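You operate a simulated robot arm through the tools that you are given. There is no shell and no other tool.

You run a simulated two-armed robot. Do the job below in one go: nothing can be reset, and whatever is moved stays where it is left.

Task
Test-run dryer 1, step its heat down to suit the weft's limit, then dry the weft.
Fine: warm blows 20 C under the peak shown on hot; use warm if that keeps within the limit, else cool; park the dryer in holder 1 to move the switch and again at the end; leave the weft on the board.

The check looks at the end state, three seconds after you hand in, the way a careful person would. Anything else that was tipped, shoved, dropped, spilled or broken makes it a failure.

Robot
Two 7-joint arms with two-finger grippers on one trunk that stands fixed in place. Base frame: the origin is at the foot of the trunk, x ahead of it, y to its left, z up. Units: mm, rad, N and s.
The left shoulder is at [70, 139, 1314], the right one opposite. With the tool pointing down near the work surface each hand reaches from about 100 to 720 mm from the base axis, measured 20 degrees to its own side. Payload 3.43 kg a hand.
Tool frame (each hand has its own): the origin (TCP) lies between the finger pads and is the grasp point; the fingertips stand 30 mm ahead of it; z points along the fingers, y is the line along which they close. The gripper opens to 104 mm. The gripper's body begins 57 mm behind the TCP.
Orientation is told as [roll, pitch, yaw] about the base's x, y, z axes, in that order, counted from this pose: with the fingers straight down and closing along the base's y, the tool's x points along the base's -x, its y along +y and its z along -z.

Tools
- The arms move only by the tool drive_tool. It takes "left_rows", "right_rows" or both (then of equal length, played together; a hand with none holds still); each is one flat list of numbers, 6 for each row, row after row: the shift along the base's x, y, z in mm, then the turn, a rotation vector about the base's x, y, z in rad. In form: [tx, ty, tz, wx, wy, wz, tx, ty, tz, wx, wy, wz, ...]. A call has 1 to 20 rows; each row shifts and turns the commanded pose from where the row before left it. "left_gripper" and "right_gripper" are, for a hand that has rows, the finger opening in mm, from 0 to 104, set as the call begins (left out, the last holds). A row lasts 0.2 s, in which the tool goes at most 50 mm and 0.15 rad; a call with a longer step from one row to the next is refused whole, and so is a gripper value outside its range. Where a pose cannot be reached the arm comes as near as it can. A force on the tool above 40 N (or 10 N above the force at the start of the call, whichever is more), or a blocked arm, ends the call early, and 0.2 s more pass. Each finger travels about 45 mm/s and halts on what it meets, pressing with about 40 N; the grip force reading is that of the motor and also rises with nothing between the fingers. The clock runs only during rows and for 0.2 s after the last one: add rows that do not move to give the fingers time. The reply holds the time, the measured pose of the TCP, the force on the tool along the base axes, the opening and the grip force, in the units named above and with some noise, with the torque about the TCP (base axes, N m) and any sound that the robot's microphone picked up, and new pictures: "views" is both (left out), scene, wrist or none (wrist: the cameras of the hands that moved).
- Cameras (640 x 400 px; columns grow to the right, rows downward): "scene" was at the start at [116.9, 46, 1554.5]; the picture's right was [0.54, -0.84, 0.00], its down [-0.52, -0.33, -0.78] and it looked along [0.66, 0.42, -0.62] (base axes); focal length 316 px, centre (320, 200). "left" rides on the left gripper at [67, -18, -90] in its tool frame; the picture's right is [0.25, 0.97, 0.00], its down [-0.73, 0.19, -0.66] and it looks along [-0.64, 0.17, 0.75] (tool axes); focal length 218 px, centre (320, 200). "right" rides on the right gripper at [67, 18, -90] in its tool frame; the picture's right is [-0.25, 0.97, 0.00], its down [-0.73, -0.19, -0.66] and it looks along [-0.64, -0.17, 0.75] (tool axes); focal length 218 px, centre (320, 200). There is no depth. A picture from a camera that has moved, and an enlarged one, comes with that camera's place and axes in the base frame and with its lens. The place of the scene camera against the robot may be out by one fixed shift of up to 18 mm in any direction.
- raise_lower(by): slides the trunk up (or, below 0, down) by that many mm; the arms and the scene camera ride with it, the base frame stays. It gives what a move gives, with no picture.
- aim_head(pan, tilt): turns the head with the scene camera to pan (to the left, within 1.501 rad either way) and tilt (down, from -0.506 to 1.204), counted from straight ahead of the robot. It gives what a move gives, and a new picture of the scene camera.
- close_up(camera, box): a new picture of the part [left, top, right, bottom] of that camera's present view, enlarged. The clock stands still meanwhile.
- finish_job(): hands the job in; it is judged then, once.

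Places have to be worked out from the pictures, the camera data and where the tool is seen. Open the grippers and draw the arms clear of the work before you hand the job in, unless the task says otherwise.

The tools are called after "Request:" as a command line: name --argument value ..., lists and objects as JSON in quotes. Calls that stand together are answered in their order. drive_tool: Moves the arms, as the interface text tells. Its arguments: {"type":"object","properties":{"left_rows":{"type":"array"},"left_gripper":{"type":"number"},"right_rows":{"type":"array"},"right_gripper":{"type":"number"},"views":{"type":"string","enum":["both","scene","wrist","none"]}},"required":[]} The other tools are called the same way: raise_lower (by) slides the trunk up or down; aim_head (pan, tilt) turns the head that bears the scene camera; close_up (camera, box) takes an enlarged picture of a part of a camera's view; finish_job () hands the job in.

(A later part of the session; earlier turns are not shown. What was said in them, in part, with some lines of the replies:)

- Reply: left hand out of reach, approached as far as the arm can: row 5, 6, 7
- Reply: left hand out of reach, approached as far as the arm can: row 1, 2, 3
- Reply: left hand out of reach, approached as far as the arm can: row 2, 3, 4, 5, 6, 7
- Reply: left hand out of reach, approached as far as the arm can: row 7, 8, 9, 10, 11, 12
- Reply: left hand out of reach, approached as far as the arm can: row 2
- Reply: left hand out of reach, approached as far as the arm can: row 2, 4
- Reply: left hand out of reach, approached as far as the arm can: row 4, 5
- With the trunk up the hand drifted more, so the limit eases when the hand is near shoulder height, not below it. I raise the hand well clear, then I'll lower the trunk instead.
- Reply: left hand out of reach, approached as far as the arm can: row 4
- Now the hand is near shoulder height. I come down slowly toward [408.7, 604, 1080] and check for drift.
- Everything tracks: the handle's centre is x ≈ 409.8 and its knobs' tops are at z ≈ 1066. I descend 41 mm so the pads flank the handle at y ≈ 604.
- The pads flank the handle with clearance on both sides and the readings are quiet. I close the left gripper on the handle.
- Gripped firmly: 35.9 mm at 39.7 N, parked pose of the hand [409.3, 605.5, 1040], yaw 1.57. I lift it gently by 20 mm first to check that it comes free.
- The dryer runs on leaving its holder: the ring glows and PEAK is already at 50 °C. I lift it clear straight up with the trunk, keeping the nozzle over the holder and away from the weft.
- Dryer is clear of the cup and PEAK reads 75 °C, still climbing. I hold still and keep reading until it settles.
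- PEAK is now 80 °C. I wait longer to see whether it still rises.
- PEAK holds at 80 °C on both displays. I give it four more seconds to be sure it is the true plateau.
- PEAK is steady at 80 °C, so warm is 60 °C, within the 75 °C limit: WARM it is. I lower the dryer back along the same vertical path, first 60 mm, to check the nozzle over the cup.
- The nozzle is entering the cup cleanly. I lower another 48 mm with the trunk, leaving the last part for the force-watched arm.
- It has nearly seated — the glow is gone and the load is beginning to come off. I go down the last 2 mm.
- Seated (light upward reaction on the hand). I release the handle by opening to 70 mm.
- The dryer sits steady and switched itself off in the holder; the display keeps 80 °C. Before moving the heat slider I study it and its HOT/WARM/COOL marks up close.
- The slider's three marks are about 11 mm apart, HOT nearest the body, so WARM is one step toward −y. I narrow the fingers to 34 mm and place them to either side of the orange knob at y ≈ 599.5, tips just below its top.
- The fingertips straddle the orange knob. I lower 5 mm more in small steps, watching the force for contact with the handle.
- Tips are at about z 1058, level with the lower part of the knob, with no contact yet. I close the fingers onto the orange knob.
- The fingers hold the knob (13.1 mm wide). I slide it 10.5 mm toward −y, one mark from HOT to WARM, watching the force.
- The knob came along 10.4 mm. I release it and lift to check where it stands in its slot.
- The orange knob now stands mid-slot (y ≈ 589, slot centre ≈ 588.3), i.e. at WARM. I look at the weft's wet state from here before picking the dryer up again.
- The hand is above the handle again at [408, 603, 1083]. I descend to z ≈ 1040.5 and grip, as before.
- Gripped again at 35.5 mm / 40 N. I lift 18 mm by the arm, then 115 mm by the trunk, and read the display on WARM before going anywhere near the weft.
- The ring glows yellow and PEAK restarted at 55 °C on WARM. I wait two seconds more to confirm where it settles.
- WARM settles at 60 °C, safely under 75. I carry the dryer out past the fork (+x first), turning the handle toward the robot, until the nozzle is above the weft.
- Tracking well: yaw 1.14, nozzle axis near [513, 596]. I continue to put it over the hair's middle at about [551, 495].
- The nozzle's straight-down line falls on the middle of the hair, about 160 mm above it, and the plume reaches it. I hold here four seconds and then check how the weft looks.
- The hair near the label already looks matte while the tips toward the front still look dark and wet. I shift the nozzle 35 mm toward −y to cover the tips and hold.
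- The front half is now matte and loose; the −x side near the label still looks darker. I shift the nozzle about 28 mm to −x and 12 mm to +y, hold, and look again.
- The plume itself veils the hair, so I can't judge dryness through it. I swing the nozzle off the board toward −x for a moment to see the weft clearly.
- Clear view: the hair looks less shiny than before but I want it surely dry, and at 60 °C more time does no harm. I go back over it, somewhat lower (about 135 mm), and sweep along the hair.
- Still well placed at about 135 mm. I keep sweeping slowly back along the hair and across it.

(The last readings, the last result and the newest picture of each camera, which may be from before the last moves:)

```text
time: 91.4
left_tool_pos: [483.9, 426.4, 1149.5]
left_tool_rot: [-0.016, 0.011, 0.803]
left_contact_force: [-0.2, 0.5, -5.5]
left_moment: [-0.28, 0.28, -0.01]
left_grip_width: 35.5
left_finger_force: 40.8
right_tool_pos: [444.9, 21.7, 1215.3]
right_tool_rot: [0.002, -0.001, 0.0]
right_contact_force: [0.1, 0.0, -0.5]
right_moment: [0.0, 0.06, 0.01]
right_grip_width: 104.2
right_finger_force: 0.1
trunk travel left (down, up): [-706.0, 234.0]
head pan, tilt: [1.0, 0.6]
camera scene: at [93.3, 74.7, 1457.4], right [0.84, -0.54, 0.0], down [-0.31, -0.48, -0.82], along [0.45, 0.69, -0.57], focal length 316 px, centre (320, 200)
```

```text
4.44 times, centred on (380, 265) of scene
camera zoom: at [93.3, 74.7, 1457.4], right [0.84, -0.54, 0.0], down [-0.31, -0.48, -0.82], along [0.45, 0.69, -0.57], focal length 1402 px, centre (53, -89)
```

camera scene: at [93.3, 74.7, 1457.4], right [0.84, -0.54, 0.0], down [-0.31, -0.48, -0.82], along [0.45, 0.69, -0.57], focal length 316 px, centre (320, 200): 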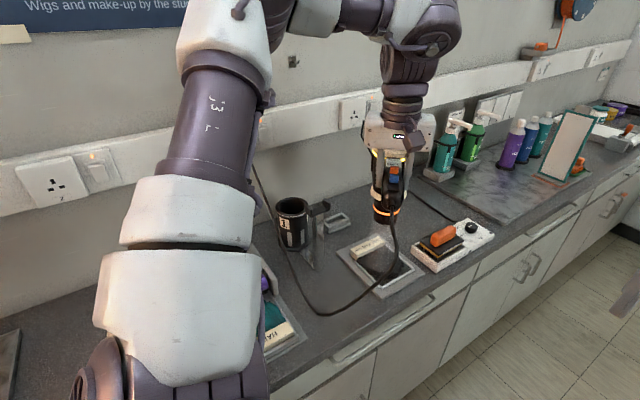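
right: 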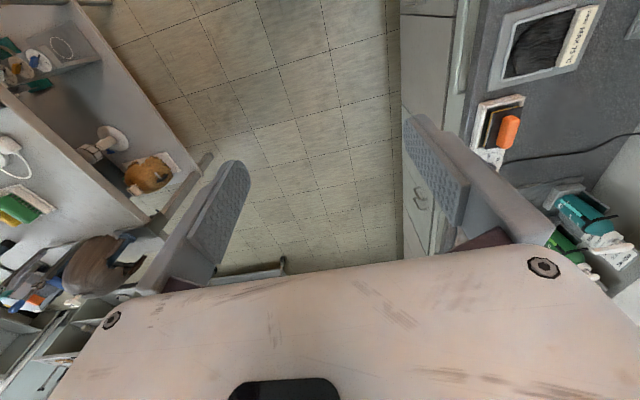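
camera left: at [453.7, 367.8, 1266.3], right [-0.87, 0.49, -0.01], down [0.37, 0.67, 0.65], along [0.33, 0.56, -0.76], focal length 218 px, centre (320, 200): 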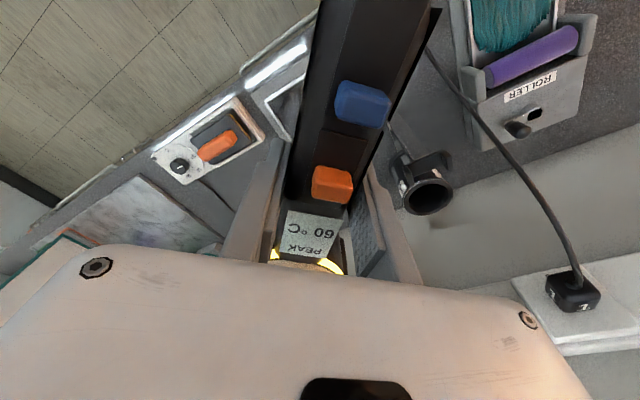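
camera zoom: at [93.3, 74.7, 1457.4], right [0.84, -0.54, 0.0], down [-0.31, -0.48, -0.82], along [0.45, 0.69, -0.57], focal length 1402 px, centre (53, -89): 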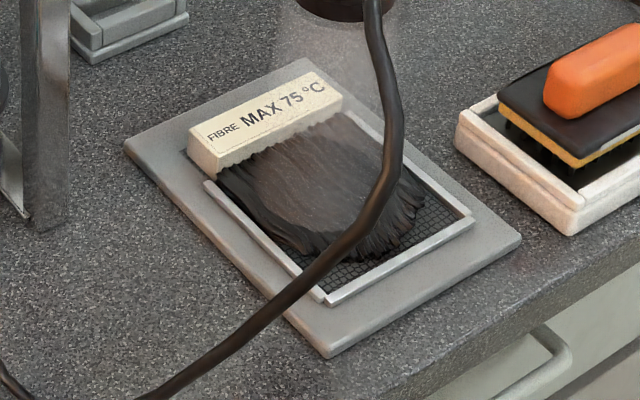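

The plume's spot covers most of the hair. I give the tips and both side edges another pass, then will look again without the plume.

Request:
drive_tool --left_rows '[5, -6, 0, 0, 0, 0, 5, -6, 0, 0, 0, 0, 5, -6, 0, 0, 0, 0, 3, -6, 0, 0, 0, 0, 0, -6, 0, 0, 0, 0, 0, -6, 0, 0, 0, 0, 0, -4, 0, 0, 0, 0, 0, 0, 0, 0, 0, 0, 0, 0, 0, 0, 0, 0, 0, 0, 0, 0, 0, 0, -4, 0, 0, 0, 0, 0, -4, 0, 0, 0, 0, 0, -4, 0, 0, 0, 0, 0, -4, 0, 0, 0, 0, 0, -4, 0, 0, 0, 0, 0, -4, 0, 0, 0, 0, 0, -4, 0, 0, 0, 0, 0, -4, 0, 0, 0, 0, 0, 0, 0, 0, 0, 0, 0, 0, 0, 0, 0, 0, 0]' --views "none"

Request:
drive_tool --left_rows '[0, 4, 0, 0, 0, 0, 0, 4, 0, 0, 0, 0, 0, 4, 0, 0, 0, 0, 0, 4, 0, 0, 0, 0, 0, 4, 0, 0, 0, 0, 0, 4, 0, 0, 0, 0, 2, 4, 0, 0, 0, 0, 3, 4, 0, 0, 0, 0, 3, 4, 0, 0, 0, 0, 3, 4, 0, 0, 0, 0, 3, 4, 0, 0, 0, 0, 3, 4, 0, 0, 0, 0, 3, 0, 0, 0, 0, 0, 3, 0, 0, 0, 0, 0, 3, 0, 0, 0, 0, 0, 3, 0, 0, 0, 0, 0, 0, 0, 0, 0, 0, 0, 0, 0, 0, 0, 0, 0, 0, 0, 0, 0, 0, 0, 0, 0, 0, 0, 0, 0]' --views "none"

Request:
drive_tool --left_rows '[-10, 10, 5, 0, 0, 0, -20, 15, 10, 0, 0, 0, -20, 25, 10, 0, 0, 0, -15, 30, 0, 0, 0, 0, 0, 30, 0, 0, 0, 0]' --views "scene"

Request:
close_up --camera "scene" --box '[330, 220, 430, 310]'

```text
time: 95.6
left_tool_pos: [469.6, 386.8, 1148.8]
left_tool_rot: [-0.015, 0.011, 0.803]
left_contact_force: [-0.2, -0.6, -4.9]
left_moment: [-0.27, 0.26, -0.04]
left_grip_width: 35.6
left_finger_force: 39.9
right_tool_pos: [444.5, 20.8, 1215.7]
right_tool_rot: [0.001, -0.001, 0.002]
right_contact_force: [0.1, 0.0, -0.2]
right_moment: [0.01, -0.01, 0.01]
right_grip_width: 103.9
right_finger_force: 0.1
trunk travel left (down, up): [-706.0, 234.0]
head pan, tilt: [1.0, 0.6]
```

```text
time: 99.8
left_tool_pos: [498.8, 435.2, 1148.7]
left_tool_rot: [-0.016, 0.011, 0.804]
left_contact_force: [-0.9, -0.6, -6.1]
left_moment: [-0.26, 0.26, 0.02]
left_grip_width: 35.8
left_finger_force: 40.0
right_tool_pos: [444.7, 21.6, 1215.5]
right_tool_rot: [0.002, -0.001, 0.0]
right_contact_force: [-0.2, -1.4, 0.8]
right_moment: [0.01, -0.02, -0.02]
right_grip_width: 103.8
right_finger_force: 0.1
trunk travel left (down, up): [-706.0, 234.0]
head pan, tilt: [1.0, 0.6]
```

```text
time: 101.0
left_tool_pos: [437.0, 546.4, 1172.9]
left_tool_rot: [-0.016, 0.011, 0.802]
left_contact_force: [0.4, 0.6, -5.7]
left_moment: [-0.27, 0.3, 0.02]
left_grip_width: 35.6
left_finger_force: 39.7
right_tool_pos: [445.1, 22.3, 1215.3]
right_tool_rot: [0.0, 0.0, 0.001]
right_contact_force: [0.0, 0.5, 0.4]
right_moment: [-0.03, 0.03, 0.01]
right_grip_width: 104.1
right_finger_force: 0.1
trunk travel left (down, up): [-706.0, 234.0]
head pan, tilt: [1.0, 0.6]
camera scene: at [94.0, 76.0, 1457.2], right [0.84, -0.54, 0.0], down [-0.31, -0.48, -0.82], along [0.44, 0.69, -0.57], focal length 316 px, centre (320, 200)
```

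scene: 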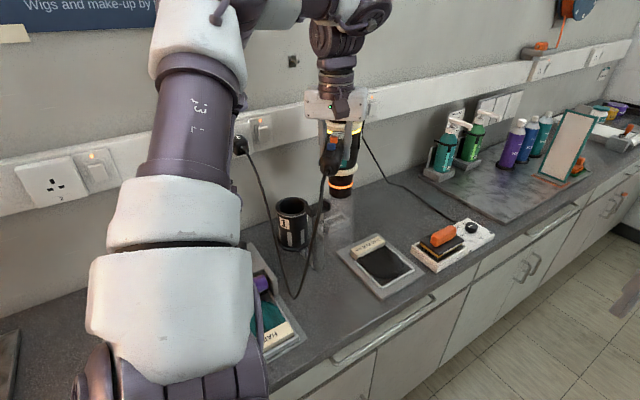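

```text
4.44 times, centred on (380, 265) of scene
camera zoom: at [94.0, 76.0, 1457.2], right [0.84, -0.54, 0.0], down [-0.31, -0.48, -0.82], along [0.44, 0.69, -0.57], focal length 1402 px, centre (53, -89)
```

zoom: 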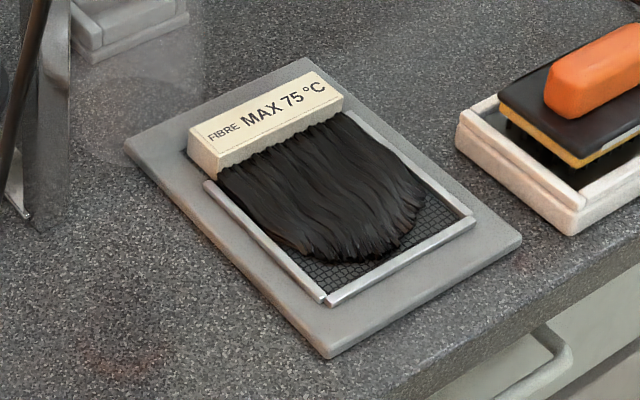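

From the same viewpoint the hair now looks matte all over. I zoom further to check for any remaining wet shine.

Request:
close_up --camera "scene" --box '[355, 235, 415, 285]'

Request:
close_up --camera "left" --box '[180, 0, 480, 280]'

Request:
close_up --camera "right" --box '[440, 0, 640, 125]'

```text
8.00 times, centred on (385, 260) of scene
camera zoom: at [94.0, 76.0, 1457.2], right [0.84, -0.54, 0.0], down [-0.31, -0.48, -0.82], along [0.44, 0.69, -0.57], focal length 2524 px, centre (-200, -280)
```

zoom: 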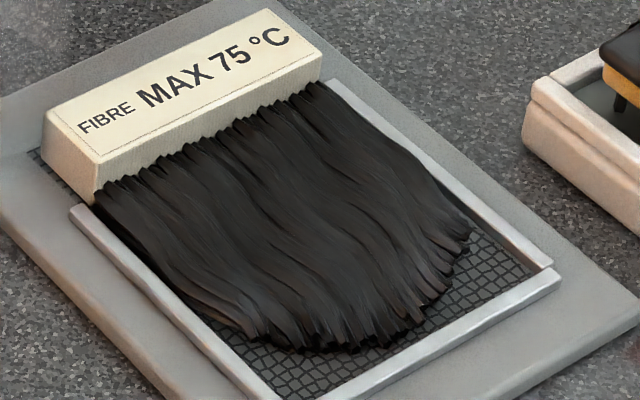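

```text
1.43 times, centred on (330, 140) of left
camera zoom: at [402.4, 487.1, 1264.5], right [-0.87, 0.49, -0.01], down [0.37, 0.67, 0.65], along [0.33, 0.56, -0.76], focal length 312 px, centre (306, 286)
```

zoom: 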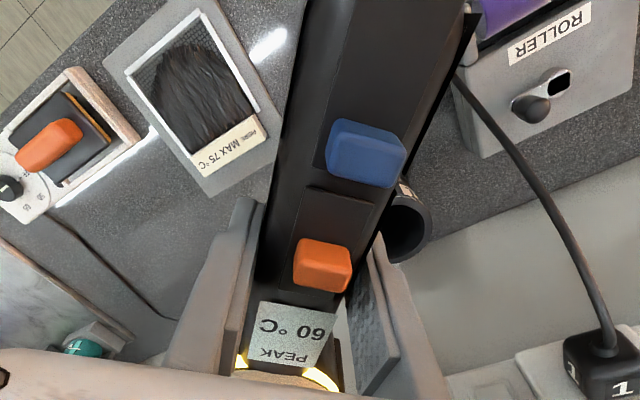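

```text
3.20 times, centred on (540, 62) of right
camera zoom: at [378.8, 39.6, 1305.1], right [0.25, 0.97, 0.0], down [0.73, -0.19, 0.66], along [0.64, -0.17, -0.75], focal length 698 px, centre (-384, 640)
```

zoom: 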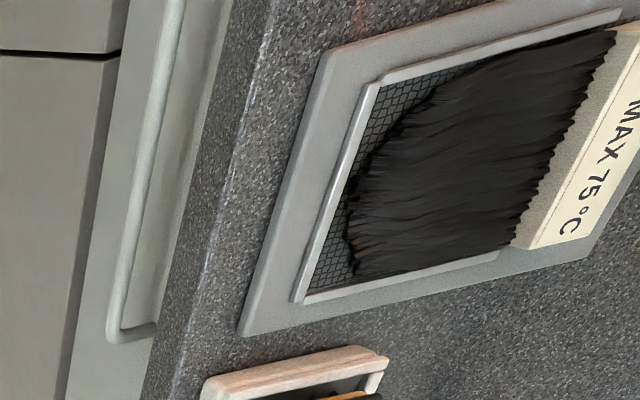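

The right camera shows the hair now matte and loose where it was glossy and clumped at the start. To be certain it is done, I give it one more pass and compare this same view afterwards.

Request:
drive_tool --left_rows '[10, -20, 0, 0, 0, 0, 15, -28, -5, 0, 0, 0, 15, -30, -10, 0, 0, 0, 10, -30, -10, 0, 0, 0, 0, -6, 0, 0, 0, 0, 0, 0, 0, 0, 0, 0, 0, 0, 0, 0, 0, 0, 0, -4, 0, 0, 0, 0, 0, -4, 0, 0, 0, 0, 0, -4, 0, 0, 0, 0, 0, -4, 0, 0, 0, 0, 0, -4, 0, 0, 0, 0, 0, -4, 0, 0, 0, 0, 0, -4, 0, 0, 0, 0, 0, 0, 0, 0, 0, 0, 0, 0, 0, 0, 0, 0, -5, 0, 0, 0, 0, 0, -5, 0, 0, 0, 0, 0, -5, 4, 0, 0, 0, 0, -5, 4, 0, 0, 0, 0]' --views "none"

Request:
drive_tool --left_rows '[0, 4, 0, 0, 0, 0, 0, 4, 0, 0, 0, 0, 0, 4, 0, 0, 0, 0, 0, 4, 0, 0, 0, 0, 5, 4, 0, 0, 0, 0, 5, 4, 0, 0, 0, 0, 5, 0, 0, 0, 0, 0, 5, 0, 0, 0, 0, 0, 5, 0, 0, 0, 0, 0, 5, 0, 0, 0, 0, 0, 4, -4, 0, 0, 0, 0, 4, -4, 0, 0, 0, 0, 0, -4, 0, 0, 0, 0, 0, -4, 0, 0, 0, 0, 0, -4, 0, 0, 0, 0, 0, -4, 0, 0, 0, 0, -4, 0, 0, 0, 0, 0, -4, 0, 0, 0, 0, 0, 0, 0, 0, 0, 0, 0, 0, 0, 0, 0, 0, 0]' --views "none"

Request:
drive_tool --left_rows '[-5, 15, 5, 0, 0, 0, -15, 25, 10, 0, 0, 0, -20, 30, 8, 0, 0, 0, -15, 35, 0, 0, 0, 0, 0, 35, 0, 0, 0, 0]' --views "scene"

Request:
close_up --camera "scene" --box '[355, 235, 415, 285]'

Request:
close_up --camera "right" --box '[440, 0, 640, 125]'

```text
time: 105.2
left_tool_pos: [463.5, 412.3, 1149.1]
left_tool_rot: [-0.015, 0.01, 0.801]
left_contact_force: [0.0, -0.4, -6.1]
left_moment: [-0.27, 0.28, 0.0]
left_grip_width: 35.6
left_finger_force: 40.3
right_tool_pos: [444.7, 22.1, 1214.6]
right_tool_rot: [0.003, -0.002, -0.001]
right_contact_force: [0.1, 0.0, 0.4]
right_moment: [-0.04, 0.02, 0.01]
right_grip_width: 104.1
right_finger_force: 0.0
trunk travel left (down, up): [-706.0, 234.0]
head pan, tilt: [1.0, 0.6]
```

```text
time: 109.4
left_tool_pos: [493.6, 410.8, 1148.7]
left_tool_rot: [-0.015, 0.009, 0.804]
left_contact_force: [0.7, 0.7, -6.5]
left_moment: [-0.29, 0.26, 0.0]
left_grip_width: 35.4
left_finger_force: 40.0
right_tool_pos: [444.7, 20.1, 1215.7]
right_tool_rot: [0.002, -0.001, 0.001]
right_contact_force: [0.6, 0.3, 0.4]
right_moment: [-0.01, 0.0, 0.01]
right_grip_width: 103.8
right_finger_force: 0.1
trunk travel left (down, up): [-706.0, 234.0]
head pan, tilt: [1.0, 0.6]
```

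```text
time: 110.6
left_tool_pos: [442.1, 552.5, 1170.0]
left_tool_rot: [-0.016, 0.012, 0.802]
left_contact_force: [0.3, -0.3, -7.0]
left_moment: [-0.32, 0.28, -0.02]
left_grip_width: 35.3
left_finger_force: 40.4
right_tool_pos: [445.9, 22.5, 1214.9]
right_tool_rot: [0.001, 0.002, -0.002]
right_contact_force: [0.7, 0.0, 0.2]
right_moment: [0.02, 0.04, 0.01]
right_grip_width: 104.1
right_finger_force: 0.0
trunk travel left (down, up): [-706.0, 234.0]
head pan, tilt: [1.0, 0.6]
camera scene: at [94.6, 76.5, 1457.2], right [0.84, -0.54, 0.0], down [-0.31, -0.48, -0.82], along [0.44, 0.69, -0.57], focal length 316 px, centre (320, 200)
```

scene: 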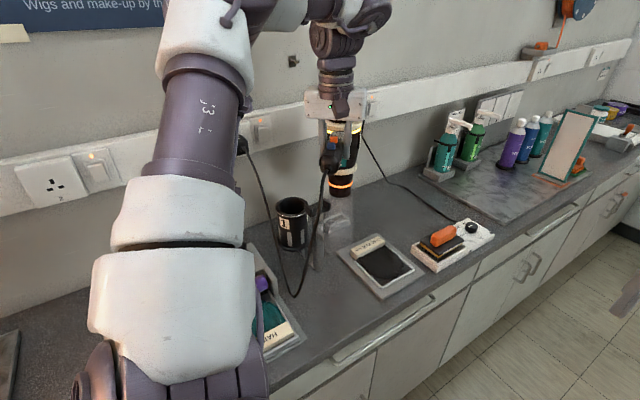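

```text
8.00 times, centred on (385, 260) of scene
camera zoom: at [94.6, 76.5, 1457.2], right [0.84, -0.54, 0.0], down [-0.31, -0.48, -0.82], along [0.44, 0.69, -0.57], focal length 2524 px, centre (-200, -280)
```

zoom: 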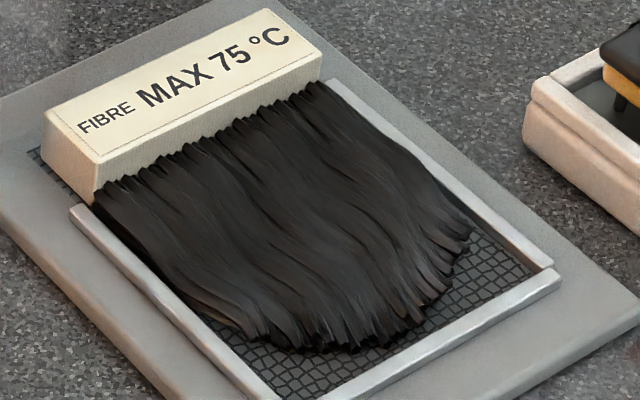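

```text
3.20 times, centred on (540, 62) of right
camera zoom: at [379.4, 40.1, 1304.9], right [0.25, 0.97, 0.0], down [0.73, -0.19, 0.66], along [0.63, -0.17, -0.75], focal length 698 px, centre (-384, 640)
```

zoom: 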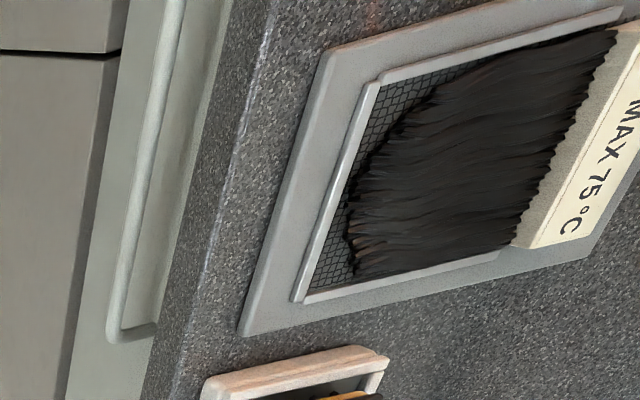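

No further change between the two views: the weft is dry, still in place on its board. I carry the dryer back by the same route, turning the handle to its parked direction.

Request:
drive_tool --left_rows '[9, -7, 1, 0, 0, 0.11, 9, -7, 1, 0, 0, 0.11, 9, -7, 1, 0, 0, 0.11, -5, 16, 0, 0, 0, 0.109, -5, 16, 0, 0, 0, 0.109, -5, 16, 0, 0, 0, 0.109, -5, 16, 0, 0, 0, 0.109, 0, 0, 0, 0, 0, 0]' --views "both"

```text
time: 112.4
left_tool_pos: [442.6, 596.3, 1176.0]
left_tool_rot: [-0.016, 0.009, 1.571]
left_contact_force: [0.3, -0.1, -6.3]
left_moment: [-0.38, 0.01, -0.01]
left_grip_width: 35.6
left_finger_force: 39.9
right_tool_pos: [444.0, 22.2, 1215.4]
right_tool_rot: [0.0, -0.001, 0.002]
right_contact_force: [-0.5, 0.1, 0.1]
right_moment: [0.0, 0.0, 0.0]
right_grip_width: 104.1
right_finger_force: 0.1
trunk travel left (down, up): [-706.0, 234.0]
head pan, tilt: [1.0, 0.6]
camera scene: at [93.0, 74.9, 1457.4], right [0.84, -0.54, 0.0], down [-0.31, -0.48, -0.82], along [0.45, 0.69, -0.57], focal length 316 px, centre (320, 200)
camera left: at [458.9, 529.8, 1267.1], right [-0.97, -0.25, -0.01], down [-0.2, 0.74, 0.65], along [-0.15, 0.63, -0.76], focal length 218 px, centre (320, 200)
```

scene: 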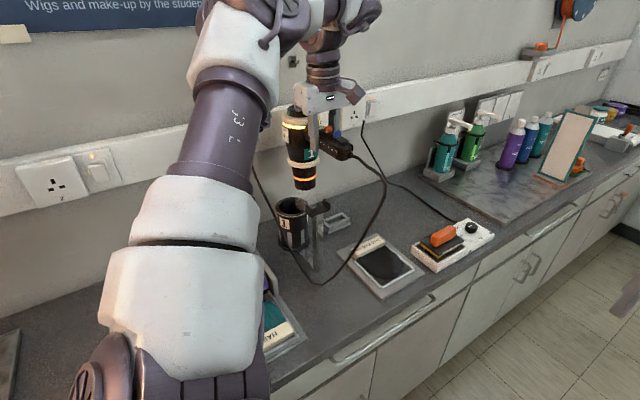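
left: 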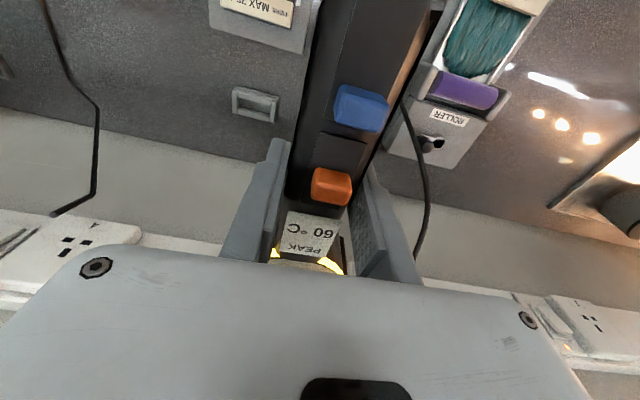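

At [442.6, 596.3] with yaw 1.571. I move over the holder to [409.6, 605.2] and check the readings.

Request:
drive_tool --left_rows '[-11, 3, 0, 0, 0, 0, -11, 3, 0, 0, 0, 0, -11, 3, 0, 0, 0, 0, 0, 0, 0, 0, 0, 0, 0, 0, 0, 0, 0, 0]' --views "both"

Request:
close_up --camera "scene" --box '[210, 60, 410, 260]'

```text
time: 113.6
left_tool_pos: [411.1, 604.4, 1175.2]
left_tool_rot: [-0.014, 0.01, 1.569]
left_contact_force: [0.2, 0.2, -6.0]
left_moment: [-0.39, 0.0, 0.0]
left_grip_width: 35.5
left_finger_force: 40.3
right_tool_pos: [444.6, 21.3, 1216.4]
right_tool_rot: [0.003, 0.0, -0.001]
right_contact_force: [-0.2, -0.3, -0.4]
right_moment: [-0.01, -0.02, -0.01]
right_grip_width: 103.9
right_finger_force: 0.1
trunk travel left (down, up): [-706.0, 234.0]
head pan, tilt: [1.0, 0.6]
camera scene: at [92.9, 75.0, 1457.4], right [0.84, -0.54, 0.0], down [-0.31, -0.48, -0.82], along [0.45, 0.69, -0.57], focal length 316 px, centre (320, 200)
camera left: at [427.6, 538.2, 1266.5], right [-0.97, -0.25, -0.01], down [-0.2, 0.74, 0.65], along [-0.15, 0.63, -0.76], focal length 218 px, centre (320, 200)
```

scene: 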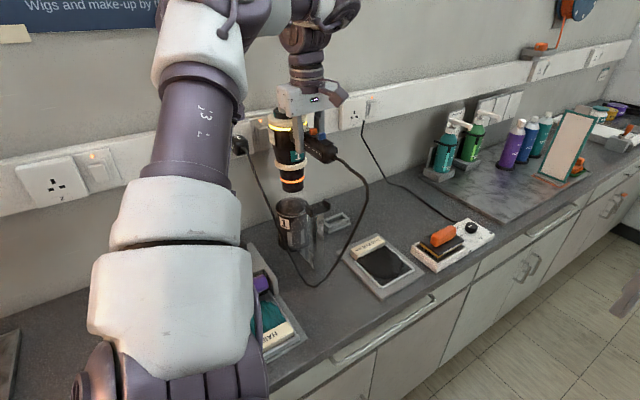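
left: 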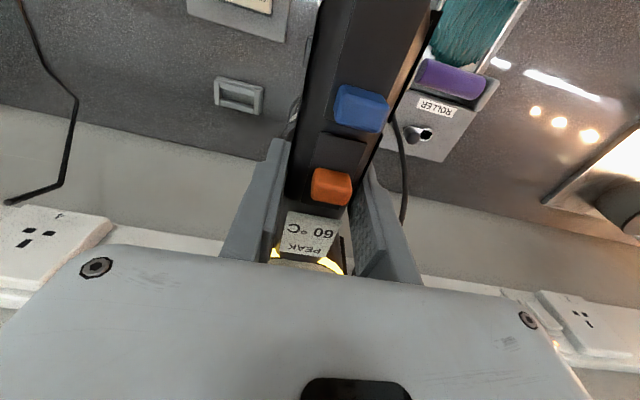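

```text
2.00 times, centred on (310, 160) of scene
camera zoom: at [92.9, 75.0, 1457.4], right [0.84, -0.54, 0.0], down [-0.31, -0.48, -0.82], along [0.45, 0.69, -0.57], focal length 631 px, centre (340, 280)
```

zoom: 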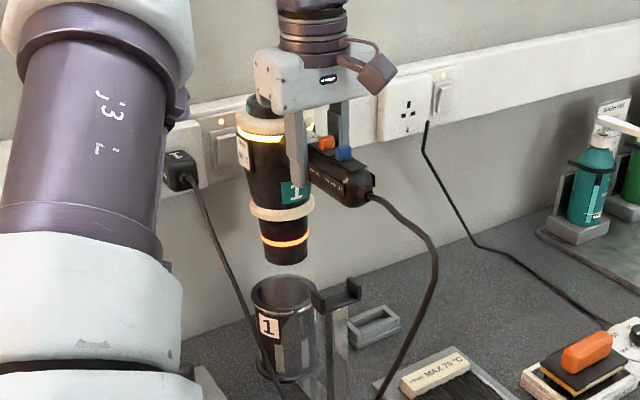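

Compared with the same view when it was lifted out, the dryer stands a few pixels to the right. I take the matching close-up to measure the offset before lowering.

Request:
close_up --camera "scene" --box '[255, 85, 335, 165]'

Request:
drive_tool --left_rows '[-1.5, 0.5, 0, 0, 0, 0, 0, 0, 0, 0, 0, 0]' --views "none"

Request:
close_up --camera "scene" --box '[255, 85, 335, 165]'

Request:
close_up --camera "scene" --box '[210, 60, 410, 260]'

```text
5.00 times, centred on (295, 125) of scene
camera zoom: at [92.9, 75.0, 1457.4], right [0.84, -0.54, 0.0], down [-0.31, -0.48, -0.82], along [0.45, 0.69, -0.57], focal length 1577 px, centre (445, 575)
```

zoom: 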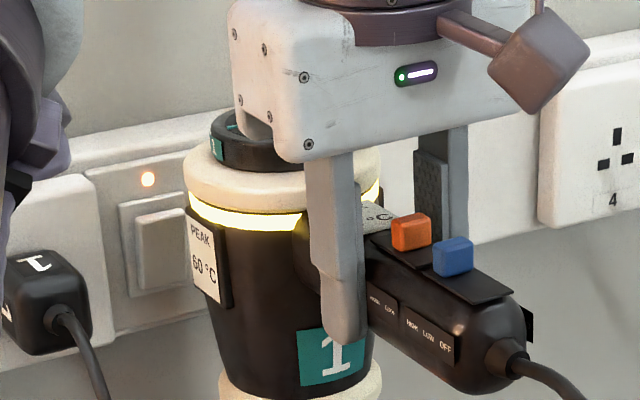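

```text
time: 114.2
left_tool_pos: [410.4, 604.5, 1174.1]
left_tool_rot: [-0.014, 0.009, 1.568]
left_contact_force: [-0.1, -0.5, -5.8]
left_moment: [-0.36, 0.02, 0.0]
left_grip_width: 35.0
left_finger_force: 39.7
right_tool_pos: [444.8, 21.6, 1215.7]
right_tool_rot: [0.002, 0.001, -0.001]
right_contact_force: [-0.6, -0.4, 0.2]
right_moment: [0.0, 0.02, 0.0]
right_grip_width: 104.0
right_finger_force: 0.1
trunk travel left (down, up): [-706.0, 234.0]
head pan, tilt: [1.0, 0.6]
```

```text
5.00 times, centred on (295, 125) of scene
camera zoom: at [92.8, 75.1, 1457.4], right [0.84, -0.54, 0.0], down [-0.31, -0.48, -0.82], along [0.45, 0.69, -0.57], focal length 1577 px, centre (445, 575)
```

zoom: 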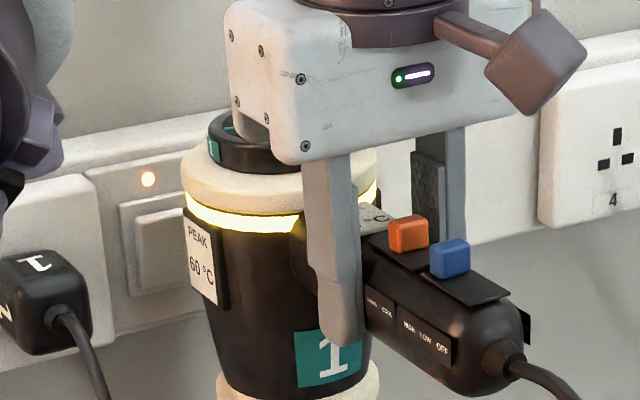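

```text
2.00 times, centred on (310, 160) of scene
camera zoom: at [92.8, 75.1, 1457.4], right [0.84, -0.54, 0.0], down [-0.31, -0.48, -0.82], along [0.45, 0.69, -0.57], focal length 631 px, centre (340, 280)
```

zoom: 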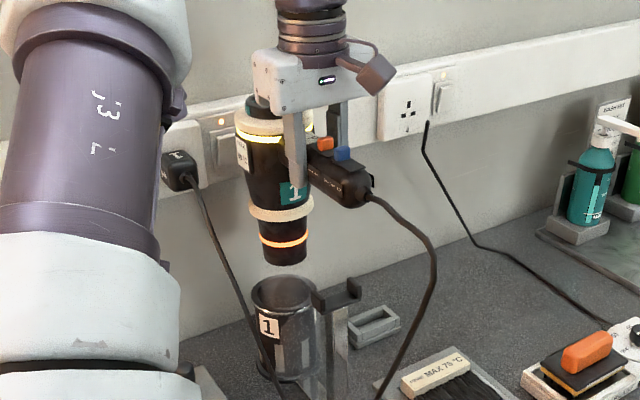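

The gripper is back within about 1 mm, but the dryer's body has drooped roughly 0.02 rad in the grip. I counter with a 0.02 rad turn about x and a half-millimetre correction, then compare again.

Request:
drive_tool --left_rows '[-0.5, 0.3, 0, 0.01, 0, 0, 0, 0.3, 0, 0.01, 0, 0, 0, 0, 0, 0, 0, 0]' --views "none"

Request:
close_up --camera "scene" --box '[255, 85, 335, 165]'

Request:
close_up --camera "scene" --box '[210, 60, 410, 260]'

```text
time: 115.0
left_tool_pos: [410.9, 604.6, 1174.6]
left_tool_rot: [-0.014, -0.011, 1.569]
left_contact_force: [0.5, 0.1, -5.6]
left_moment: [-0.34, -0.02, 0.02]
left_grip_width: 35.2
left_finger_force: 39.6
right_tool_pos: [445.1, 22.4, 1216.1]
right_tool_rot: [0.0, 0.0, 0.001]
right_contact_force: [-0.4, -0.6, 0.1]
right_moment: [-0.03, 0.02, 0.03]
right_grip_width: 103.9
right_finger_force: 0.1
trunk travel left (down, up): [-706.0, 234.0]
head pan, tilt: [1.0, 0.6]
```

```text
5.00 times, centred on (295, 125) of scene
camera zoom: at [92.9, 75.2, 1457.4], right [0.84, -0.54, 0.0], down [-0.31, -0.48, -0.82], along [0.45, 0.69, -0.57], focal length 1577 px, centre (445, 575)
```

zoom: 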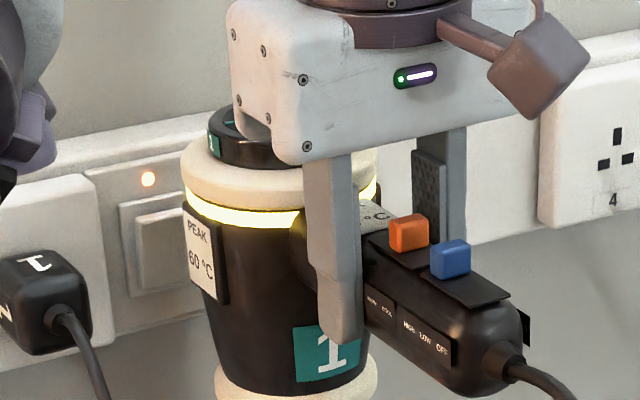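

```text
2.00 times, centred on (310, 160) of scene
camera zoom: at [92.9, 75.2, 1457.4], right [0.84, -0.54, 0.0], down [-0.31, -0.48, -0.82], along [0.45, 0.69, -0.57], focal length 631 px, centre (340, 280)
```

zoom: 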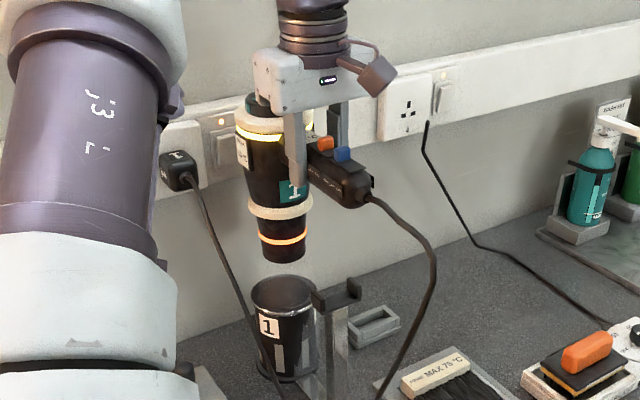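

That matches the lift-out picture: rings, label and nozzle tip line up. I lower 60 mm with the trunk and check.

Request:
raise_lower --by -60

Request:
close_up --camera "scene" --box '[210, 60, 410, 260]'

```text
time: 116.0
left_tool_pos: [410.4, 604.4, 1114.9]
left_tool_rot: [-0.015, -0.01, 1.569]
left_contact_force: [-0.1, -0.1, -6.6]
left_moment: [-0.37, 0.0, -0.01]
left_grip_width: 35.8
left_finger_force: 40.2
right_tool_pos: [443.8, 22.4, 1156.0]
right_tool_rot: [0.001, 0.0, 0.0]
right_contact_force: [0.0, 0.2, -1.0]
right_moment: [0.0, 0.02, 0.0]
right_grip_width: 103.9
right_finger_force: 0.0
trunk travel left (down, up): [-646.0, 294.0]
head pan, tilt: [1.0, 0.6]
```

```text
2.00 times, centred on (310, 160) of scene
camera zoom: at [92.5, 74.9, 1397.4], right [0.84, -0.54, 0.0], down [-0.31, -0.48, -0.82], along [0.45, 0.69, -0.57], focal length 631 px, centre (340, 280)
```

zoom: 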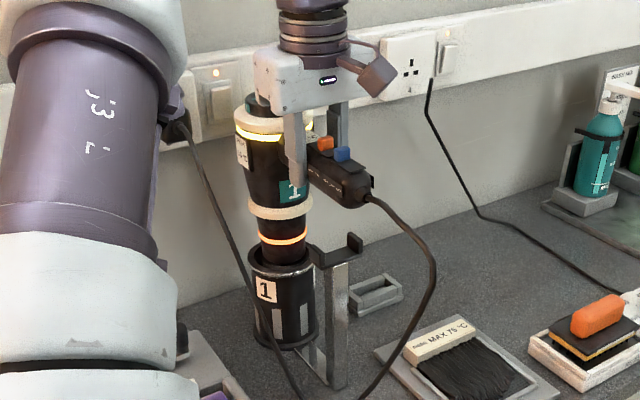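

The nozzle is inside the rim. I lower 52 mm more with the trunk, then finish with the arm in small steps.

Request:
raise_lower --by -52

Request:
drive_tool --left_rows '[0, 0, -4, 0, 0, 0, 0, 0, -4, 0, 0, 0, 0, 0, -4, 0, 0, 0, 0, 0, -4, 0, 0, 0, 0, 0, -3, 0, 0, 0]' --views "both"

```text
time: 116.9
left_tool_pos: [410.6, 605.3, 1062.8]
left_tool_rot: [-0.017, -0.012, 1.57]
left_contact_force: [-0.4, -0.1, -6.0]
left_moment: [-0.4, 0.01, -0.02]
left_grip_width: 35.7
left_finger_force: 39.7
right_tool_pos: [444.1, 21.3, 1103.6]
right_tool_rot: [0.002, 0.0, 0.001]
right_contact_force: [0.0, 0.3, 0.4]
right_moment: [-0.02, -0.05, 0.0]
right_grip_width: 104.1
right_finger_force: 0.0
trunk travel left (down, up): [-594.0, 346.0]
head pan, tilt: [1.0, 0.6]
```

```text
time: 118.1
left_tool_pos: [410.3, 605.2, 1044.9]
left_tool_rot: [-0.017, -0.008, 1.57]
left_contact_force: [-0.4, 0.1, -6.1]
left_moment: [-0.41, -0.04, 0.03]
left_grip_width: 35.8
left_finger_force: 39.5
right_tool_pos: [444.4, 21.7, 1103.2]
right_tool_rot: [-0.001, -0.001, 0.0]
right_contact_force: [0.5, -0.1, -0.5]
right_moment: [0.0, 0.03, -0.02]
right_grip_width: 104.1
right_finger_force: 0.1
trunk travel left (down, up): [-594.0, 346.0]
head pan, tilt: [1.0, 0.6]
camera scene: at [92.7, 75.0, 1345.4], right [0.84, -0.54, 0.0], down [-0.31, -0.48, -0.82], along [0.45, 0.69, -0.57], focal length 316 px, centre (320, 200)
camera left: at [425.9, 537.3, 1135.1], right [-0.97, -0.25, -0.02], down [-0.2, 0.72, 0.66], along [-0.15, 0.64, -0.75], focal length 218 px, centre (320, 200)
```

scene: 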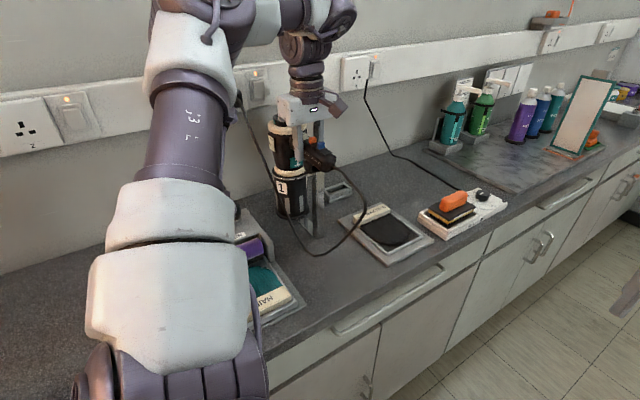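
left: 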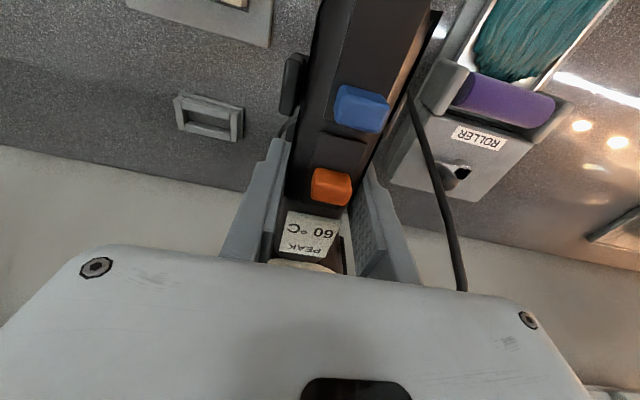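

The glow is off but the hand still carries the weight (−6 N). I lower millimetre by millimetre until the load transfers.

Request:
drive_tool --left_rows '[0, 0, -1, 0, 0, 0, 0, 0, -1, 0, 0, 0, 0, 0, 0, 0, 0, 0]' --views "none"

Request:
drive_tool --left_rows '[0, 0, -0.7, 0, 0, 0, 0, 0, 0, 0, 0, 0]' --views "none"

```text
time: 118.9
left_tool_pos: [409.7, 604.5, 1043.4]
left_tool_rot: [-0.016, -0.012, 1.57]
left_contact_force: [-0.2, 2.3, -0.2]
left_moment: [0.4, 0.22, -0.13]
left_grip_width: 35.5
left_finger_force: 39.8
right_tool_pos: [444.5, 21.1, 1104.1]
right_tool_rot: [0.001, -0.001, 0.0]
right_contact_force: [-0.6, 0.4, 0.5]
right_moment: [-0.02, 0.01, -0.02]
right_grip_width: 103.9
right_finger_force: 0.0
trunk travel left (down, up): [-594.0, 346.0]
head pan, tilt: [1.0, 0.6]
```

```text
time: 119.5
left_tool_pos: [409.6, 604.9, 1043.7]
left_tool_rot: [-0.019, -0.015, 1.569]
left_contact_force: [0.3, 4.4, 9.7]
left_moment: [1.38, 0.5, -0.2]
left_grip_width: 35.4
left_finger_force: 40.0
right_tool_pos: [443.6, 21.7, 1104.7]
right_tool_rot: [0.001, -0.004, 0.001]
right_contact_force: [-0.6, -0.3, -0.3]
right_moment: [-0.01, 0.02, -0.01]
right_grip_width: 104.1
right_finger_force: 0.0
trunk travel left (down, up): [-594.0, 346.0]
head pan, tilt: [1.0, 0.6]
```

It is seated (+9.7 N pushing back). I ease off 0.6 mm and open the fingers to release.

Request:
drive_tool --left_rows '[0, 0, 0.6, 0, 0, 0, 0, 0, 0, 0, 0, 0]' --views "none"

Request:
drive_tool --left_rows '[0, 0, 0, 0, 0, 0, 0, 0, 0, 0, 0, 0, 0, 0, 0, 0, 0, 0, 0, 0, 0, 0, 0, 0, 0, 0, 0, 0, 0, 0]' --left_gripper 70 --views "both"

Request:
close_up --camera "scene" --box '[230, 60, 390, 240]'

```text
time: 120.1
left_tool_pos: [410.7, 604.5, 1043.2]
left_tool_rot: [-0.015, -0.012, 1.569]
left_contact_force: [1.0, 5.4, 8.5]
left_moment: [1.23, 0.4, -0.26]
left_grip_width: 35.5
left_finger_force: 40.0
right_tool_pos: [444.0, 20.2, 1105.3]
right_tool_rot: [0.001, -0.002, -0.001]
right_contact_force: [-0.7, -0.7, -0.8]
right_moment: [0.0, 0.02, -0.02]
right_grip_width: 103.8
right_finger_force: 0.1
trunk travel left (down, up): [-594.0, 346.0]
head pan, tilt: [1.0, 0.6]
```

```text
time: 121.3
left_tool_pos: [410.9, 605.2, 1042.7]
left_tool_rot: [-0.016, -0.011, 1.57]
left_contact_force: [0.5, -0.1, 1.2]
left_moment: [-0.02, -0.03, 0.01]
left_grip_width: 70.2
left_finger_force: 0.1
right_tool_pos: [444.3, 21.7, 1105.3]
right_tool_rot: [0.003, 0.0, 0.0]
right_contact_force: [0.2, -1.5, 0.5]
right_moment: [0.01, 0.0, 0.02]
right_grip_width: 103.6
right_finger_force: 0.0
trunk travel left (down, up): [-594.0, 346.0]
head pan, tilt: [1.0, 0.6]
camera scene: at [92.1, 74.1, 1345.5], right [0.84, -0.54, 0.0], down [-0.31, -0.48, -0.82], along [0.45, 0.69, -0.57], focal length 316 px, centre (320, 200)
camera left: at [426.1, 536.7, 1133.3], right [-0.97, -0.25, -0.02], down [-0.2, 0.72, 0.66], along [-0.15, 0.64, -0.75], focal length 218 px, centre (320, 200)
```

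scene: 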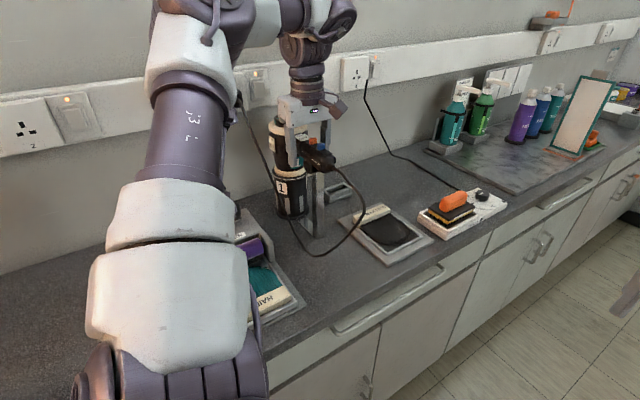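
left: 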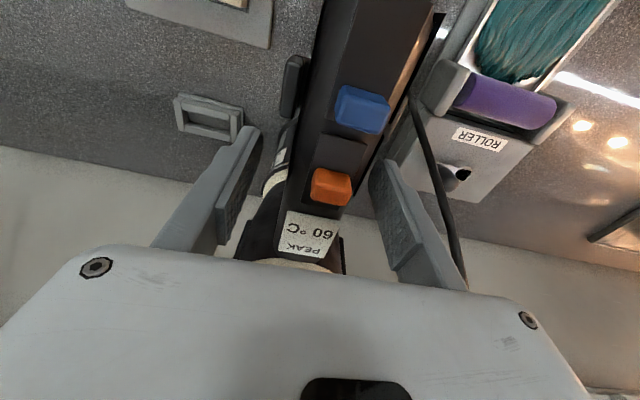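

```text
2.22 times, centred on (310, 150) of scene
camera zoom: at [92.1, 74.1, 1345.5], right [0.84, -0.54, 0.0], down [-0.31, -0.48, -0.82], along [0.45, 0.69, -0.57], focal length 701 px, centre (342, 311)
```

zoom: 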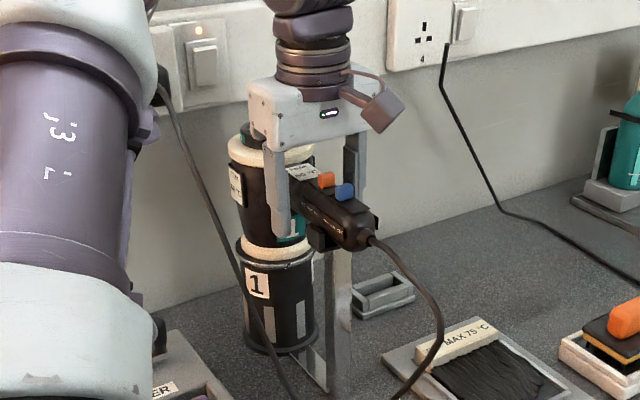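

Released; the dryer sits in holder 1 as at the start, switched off, and the fingers are free. I withdraw straight up 60 mm by arm, then raise the trunk to clear everything.

Request:
drive_tool --left_rows '[0, 0, 10, 0, 0, 0, 0, 0, 15, 0, 0, 0, 0, 0, 15, 0, 0, 0, 0, 0, 20, 0, 0, 0]' --left_gripper 70 --views "both"

Request:
close_up --camera "scene" --box '[330, 190, 440, 270]'

Request:
close_up --camera "left" --box '[260, 20, 380, 180]'

Request:
raise_lower --by 160

```text
time: 122.3
left_tool_pos: [411.8, 602.7, 1099.9]
left_tool_rot: [-0.014, -0.012, 1.568]
left_contact_force: [0.2, -0.5, 0.7]
left_moment: [0.01, 0.02, -0.03]
left_grip_width: 69.9
left_finger_force: 0.0
right_tool_pos: [445.0, 20.7, 1103.5]
right_tool_rot: [0.001, 0.0, 0.0]
right_contact_force: [-1.1, -0.7, 0.5]
right_moment: [0.0, 0.03, 0.01]
right_grip_width: 103.9
right_finger_force: 0.1
trunk travel left (down, up): [-594.0, 346.0]
head pan, tilt: [1.0, 0.6]
camera scene: at [92.3, 73.0, 1345.5], right [0.84, -0.54, 0.0], down [-0.31, -0.47, -0.83], along [0.45, 0.69, -0.56], focal length 316 px, centre (320, 200)
camera left: at [426.6, 534.2, 1191.0], right [-0.97, -0.25, -0.02], down [-0.2, 0.72, 0.66], along [-0.15, 0.65, -0.75], focal length 218 px, centre (320, 200)
```

scene: 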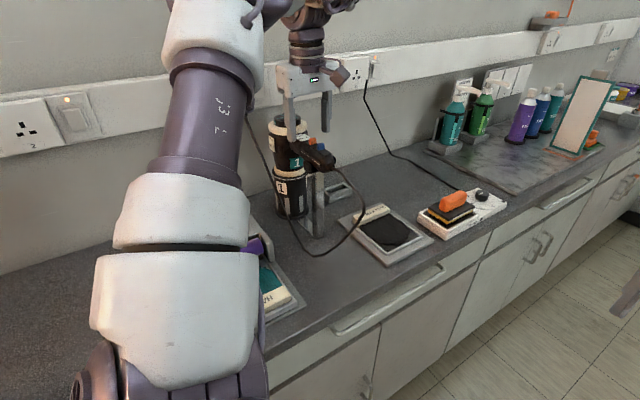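
left: 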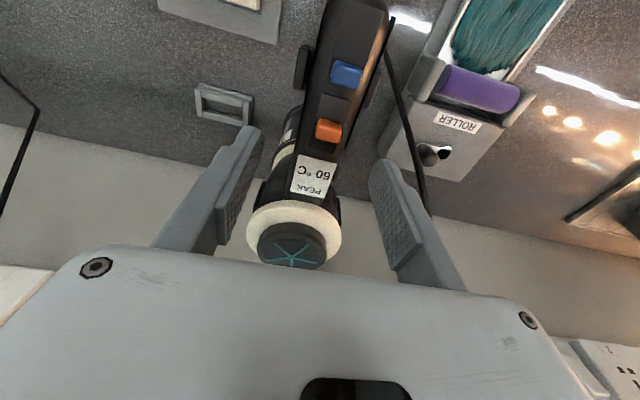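

```text
5.00 times, centred on (385, 230) of scene
camera zoom: at [92.3, 73.0, 1345.5], right [0.84, -0.54, 0.0], down [-0.31, -0.47, -0.83], along [0.45, 0.69, -0.56], focal length 1577 px, centre (-5, 50)
```

zoom: 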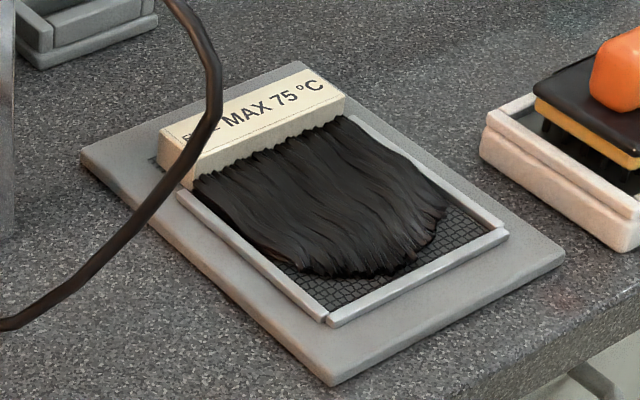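

```text
2.50 times, centred on (320, 100) of left
camera zoom: at [426.6, 534.2, 1191.0], right [-0.97, -0.25, -0.02], down [-0.2, 0.72, 0.66], along [-0.15, 0.65, -0.75], focal length 546 px, centre (320, 450)
```

zoom: 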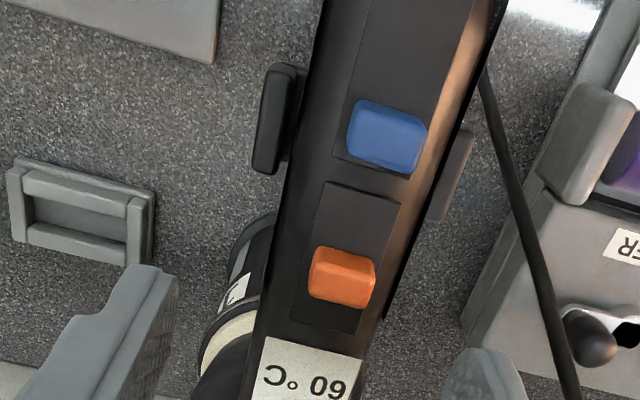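

```text
time: 124.1
left_tool_pos: [410.5, 603.5, 1260.2]
left_tool_rot: [-0.016, -0.009, 1.568]
left_contact_force: [-0.2, 0.3, 0.1]
left_moment: [0.03, -0.02, -0.01]
left_grip_width: 70.0
left_finger_force: 0.0
right_tool_pos: [444.3, 20.5, 1263.5]
right_tool_rot: [0.002, 0.001, 0.001]
right_contact_force: [0.4, -0.3, 0.4]
right_moment: [-0.03, 0.0, 0.03]
right_grip_width: 103.9
right_finger_force: 0.0
trunk travel left (down, up): [-754.0, 186.0]
head pan, tilt: [1.0, 0.6]
```

The weft, from the very viewpoint used before drying, is now matte with the wet sheen gone, and the heat knob is mid-slot at WARM. I raise the trunk to its first height and draw the left arm back to its starting region with the gripper open.

Request:
raise_lower --by 55

Request:
drive_tool --left_rows '[-5, -10, 0, 0, 0, -0.13, -8, -15, 0, 0, 0, -0.14, -10, -18, 0, 0, 0, -0.14, -12, -20, 5, 0, 0, -0.14, -14, -22, 5, 0, 0, -0.14, -16, -22, 5, 0, 0, -0.14, -16, -22, 5, 0, 0, -0.14, -16, -22, 5, 0, 0, -0.14, -16, -22, 5, 0, 0, -0.14, -16, -22, 5, 0, 0, -0.14, -15, -20, 5, 0, 0, -0.14, -10, -15, 0, 0, 0, -0.05]' --left_gripper 104 --views "both"

```text
time: 125.1
left_tool_pos: [410.3, 603.5, 1314.6]
left_tool_rot: [-0.016, -0.011, 1.569]
left_contact_force: [0.1, -0.1, -0.7]
left_moment: [0.01, 0.01, 0.02]
left_grip_width: 69.9
left_finger_force: 0.0
right_tool_pos: [443.9, 21.2, 1319.0]
right_tool_rot: [0.001, 0.0, -0.001]
right_contact_force: [0.2, -0.1, 0.4]
right_moment: [-0.03, 0.01, 0.03]
right_grip_width: 104.2
right_finger_force: 0.0
trunk travel left (down, up): [-809.0, 131.0]
head pan, tilt: [1.0, 0.6]
```

```text
time: 127.7
left_tool_pos: [254.7, 371.2, 1356.8]
left_tool_rot: [-0.015, -0.01, -0.011]
left_contact_force: [-0.4, -0.1, 0.1]
left_moment: [0.03, 0.03, 0.02]
left_grip_width: 104.3
left_finger_force: 0.1
right_tool_pos: [444.2, 20.6, 1320.6]
right_tool_rot: [0.003, -0.003, 0.001]
right_contact_force: [-0.2, 0.1, -0.4]
right_moment: [0.02, 0.02, 0.0]
right_grip_width: 104.1
right_finger_force: 0.1
trunk travel left (down, up): [-809.0, 131.0]
head pan, tilt: [1.0, 0.6]
camera scene: at [91.1, 73.6, 1560.6], right [0.84, -0.54, 0.0], down [-0.3, -0.48, -0.83], along [0.45, 0.69, -0.56], focal length 316 px, centre (320, 200)
camera left: at [187.0, 356.8, 1446.2], right [-0.24, 0.97, -0.02], down [0.72, 0.19, 0.66], along [0.65, 0.15, -0.75], focal length 218 px, centre (320, 200)
```

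scene: 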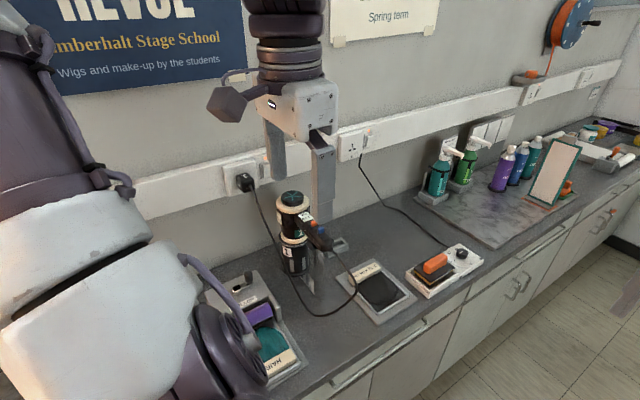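
left: 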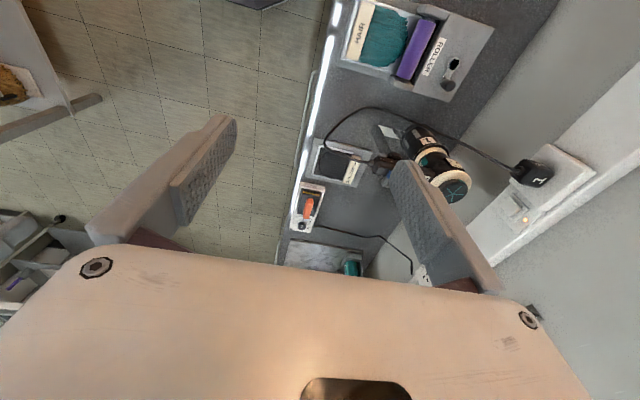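

The left arm is back in its starting place with the gripper open. I take a last close look at the dryer, holder, switches and weft.

Request:
close_up --camera "scene" --box '[220, 160, 430, 330]'

Request:
close_up --camera "scene" --box '[270, 185, 350, 285]'

Request:
close_up --camera "left" --box '[280, 90, 480, 215]'

```text
2.35 times, centred on (325, 245) of scene
camera zoom: at [91.1, 73.6, 1560.6], right [0.84, -0.54, 0.0], down [-0.3, -0.48, -0.83], along [0.45, 0.69, -0.56], focal length 742 px, centre (308, 94)
```

zoom: 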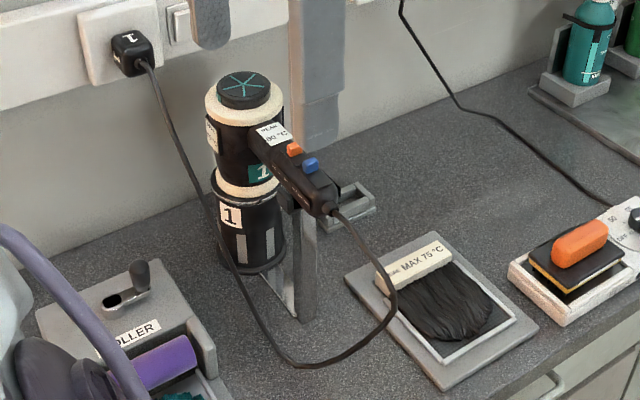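

```text
4.00 times, centred on (310, 235) of scene
camera zoom: at [91.1, 73.6, 1560.6], right [0.84, -0.54, 0.0], down [-0.3, -0.48, -0.83], along [0.45, 0.69, -0.56], focal length 1262 px, centre (360, 60)
```

zoom: 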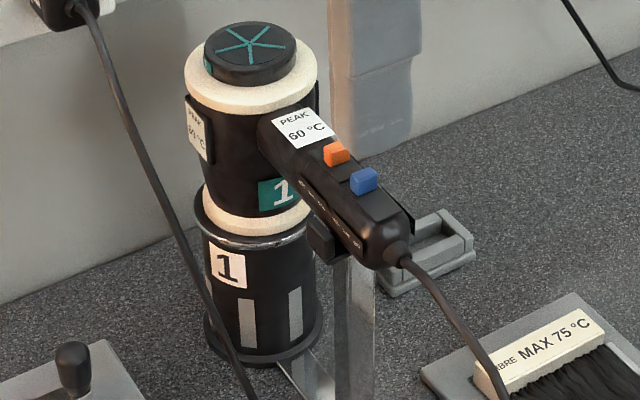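

```text
3.20 times, centred on (380, 152) of left
camera zoom: at [187.0, 356.8, 1446.2], right [-0.24, 0.97, -0.02], down [0.72, 0.19, 0.66], along [0.65, 0.15, -0.75], focal length 698 px, centre (128, 352)
```

zoom: 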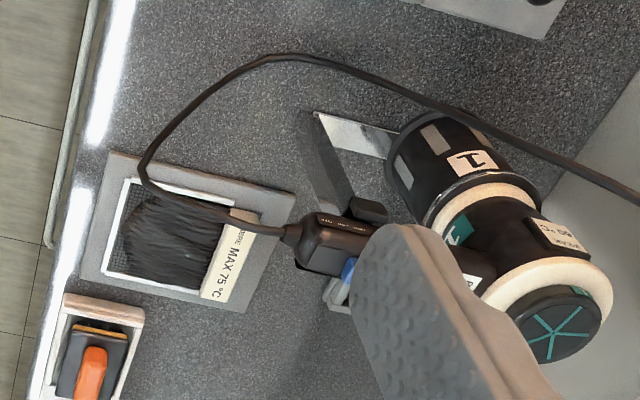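

All is in order: dryer 1 is parked upright in holder 1 and off, with heat on WARM (it peaked at 60 °C, under the 75 °C limit). The weft is dry on its board, nothing else has moved, and both grippers are open and clear. I hand the job in.

Request:
finish_job

```text
The job is handed in.
```

Dryer 1 was test-run, stepped down to WARM, used to dry the weft and parked back in holder 1. The job is handed in; I have no check result yet.

- **Test run:** on HOT the peak settled at 80 °C, so WARM should blow at 60 °C. That is within the weft's 75 °C limit, so WARM was the right setting. On WARM the display peaked at 60 °C.
- **Switch:** I moved the orange heat knob from HOT to WARM while the dryer was parked in holder 1. The blue speed knob stayed at HIGH, and the dryer is off because it switches itself off in the holder.
- **Drying:** I swept the nozzle over the hair for roughly 35 seconds from about 125–150 mm above. The wet shine is gone, and a last pass made no further difference. I judged dryness by eye from the cameras only.
- **End state:** the weft is still on its board, nothing else looks moved, and both grippers are open and clear of the work.
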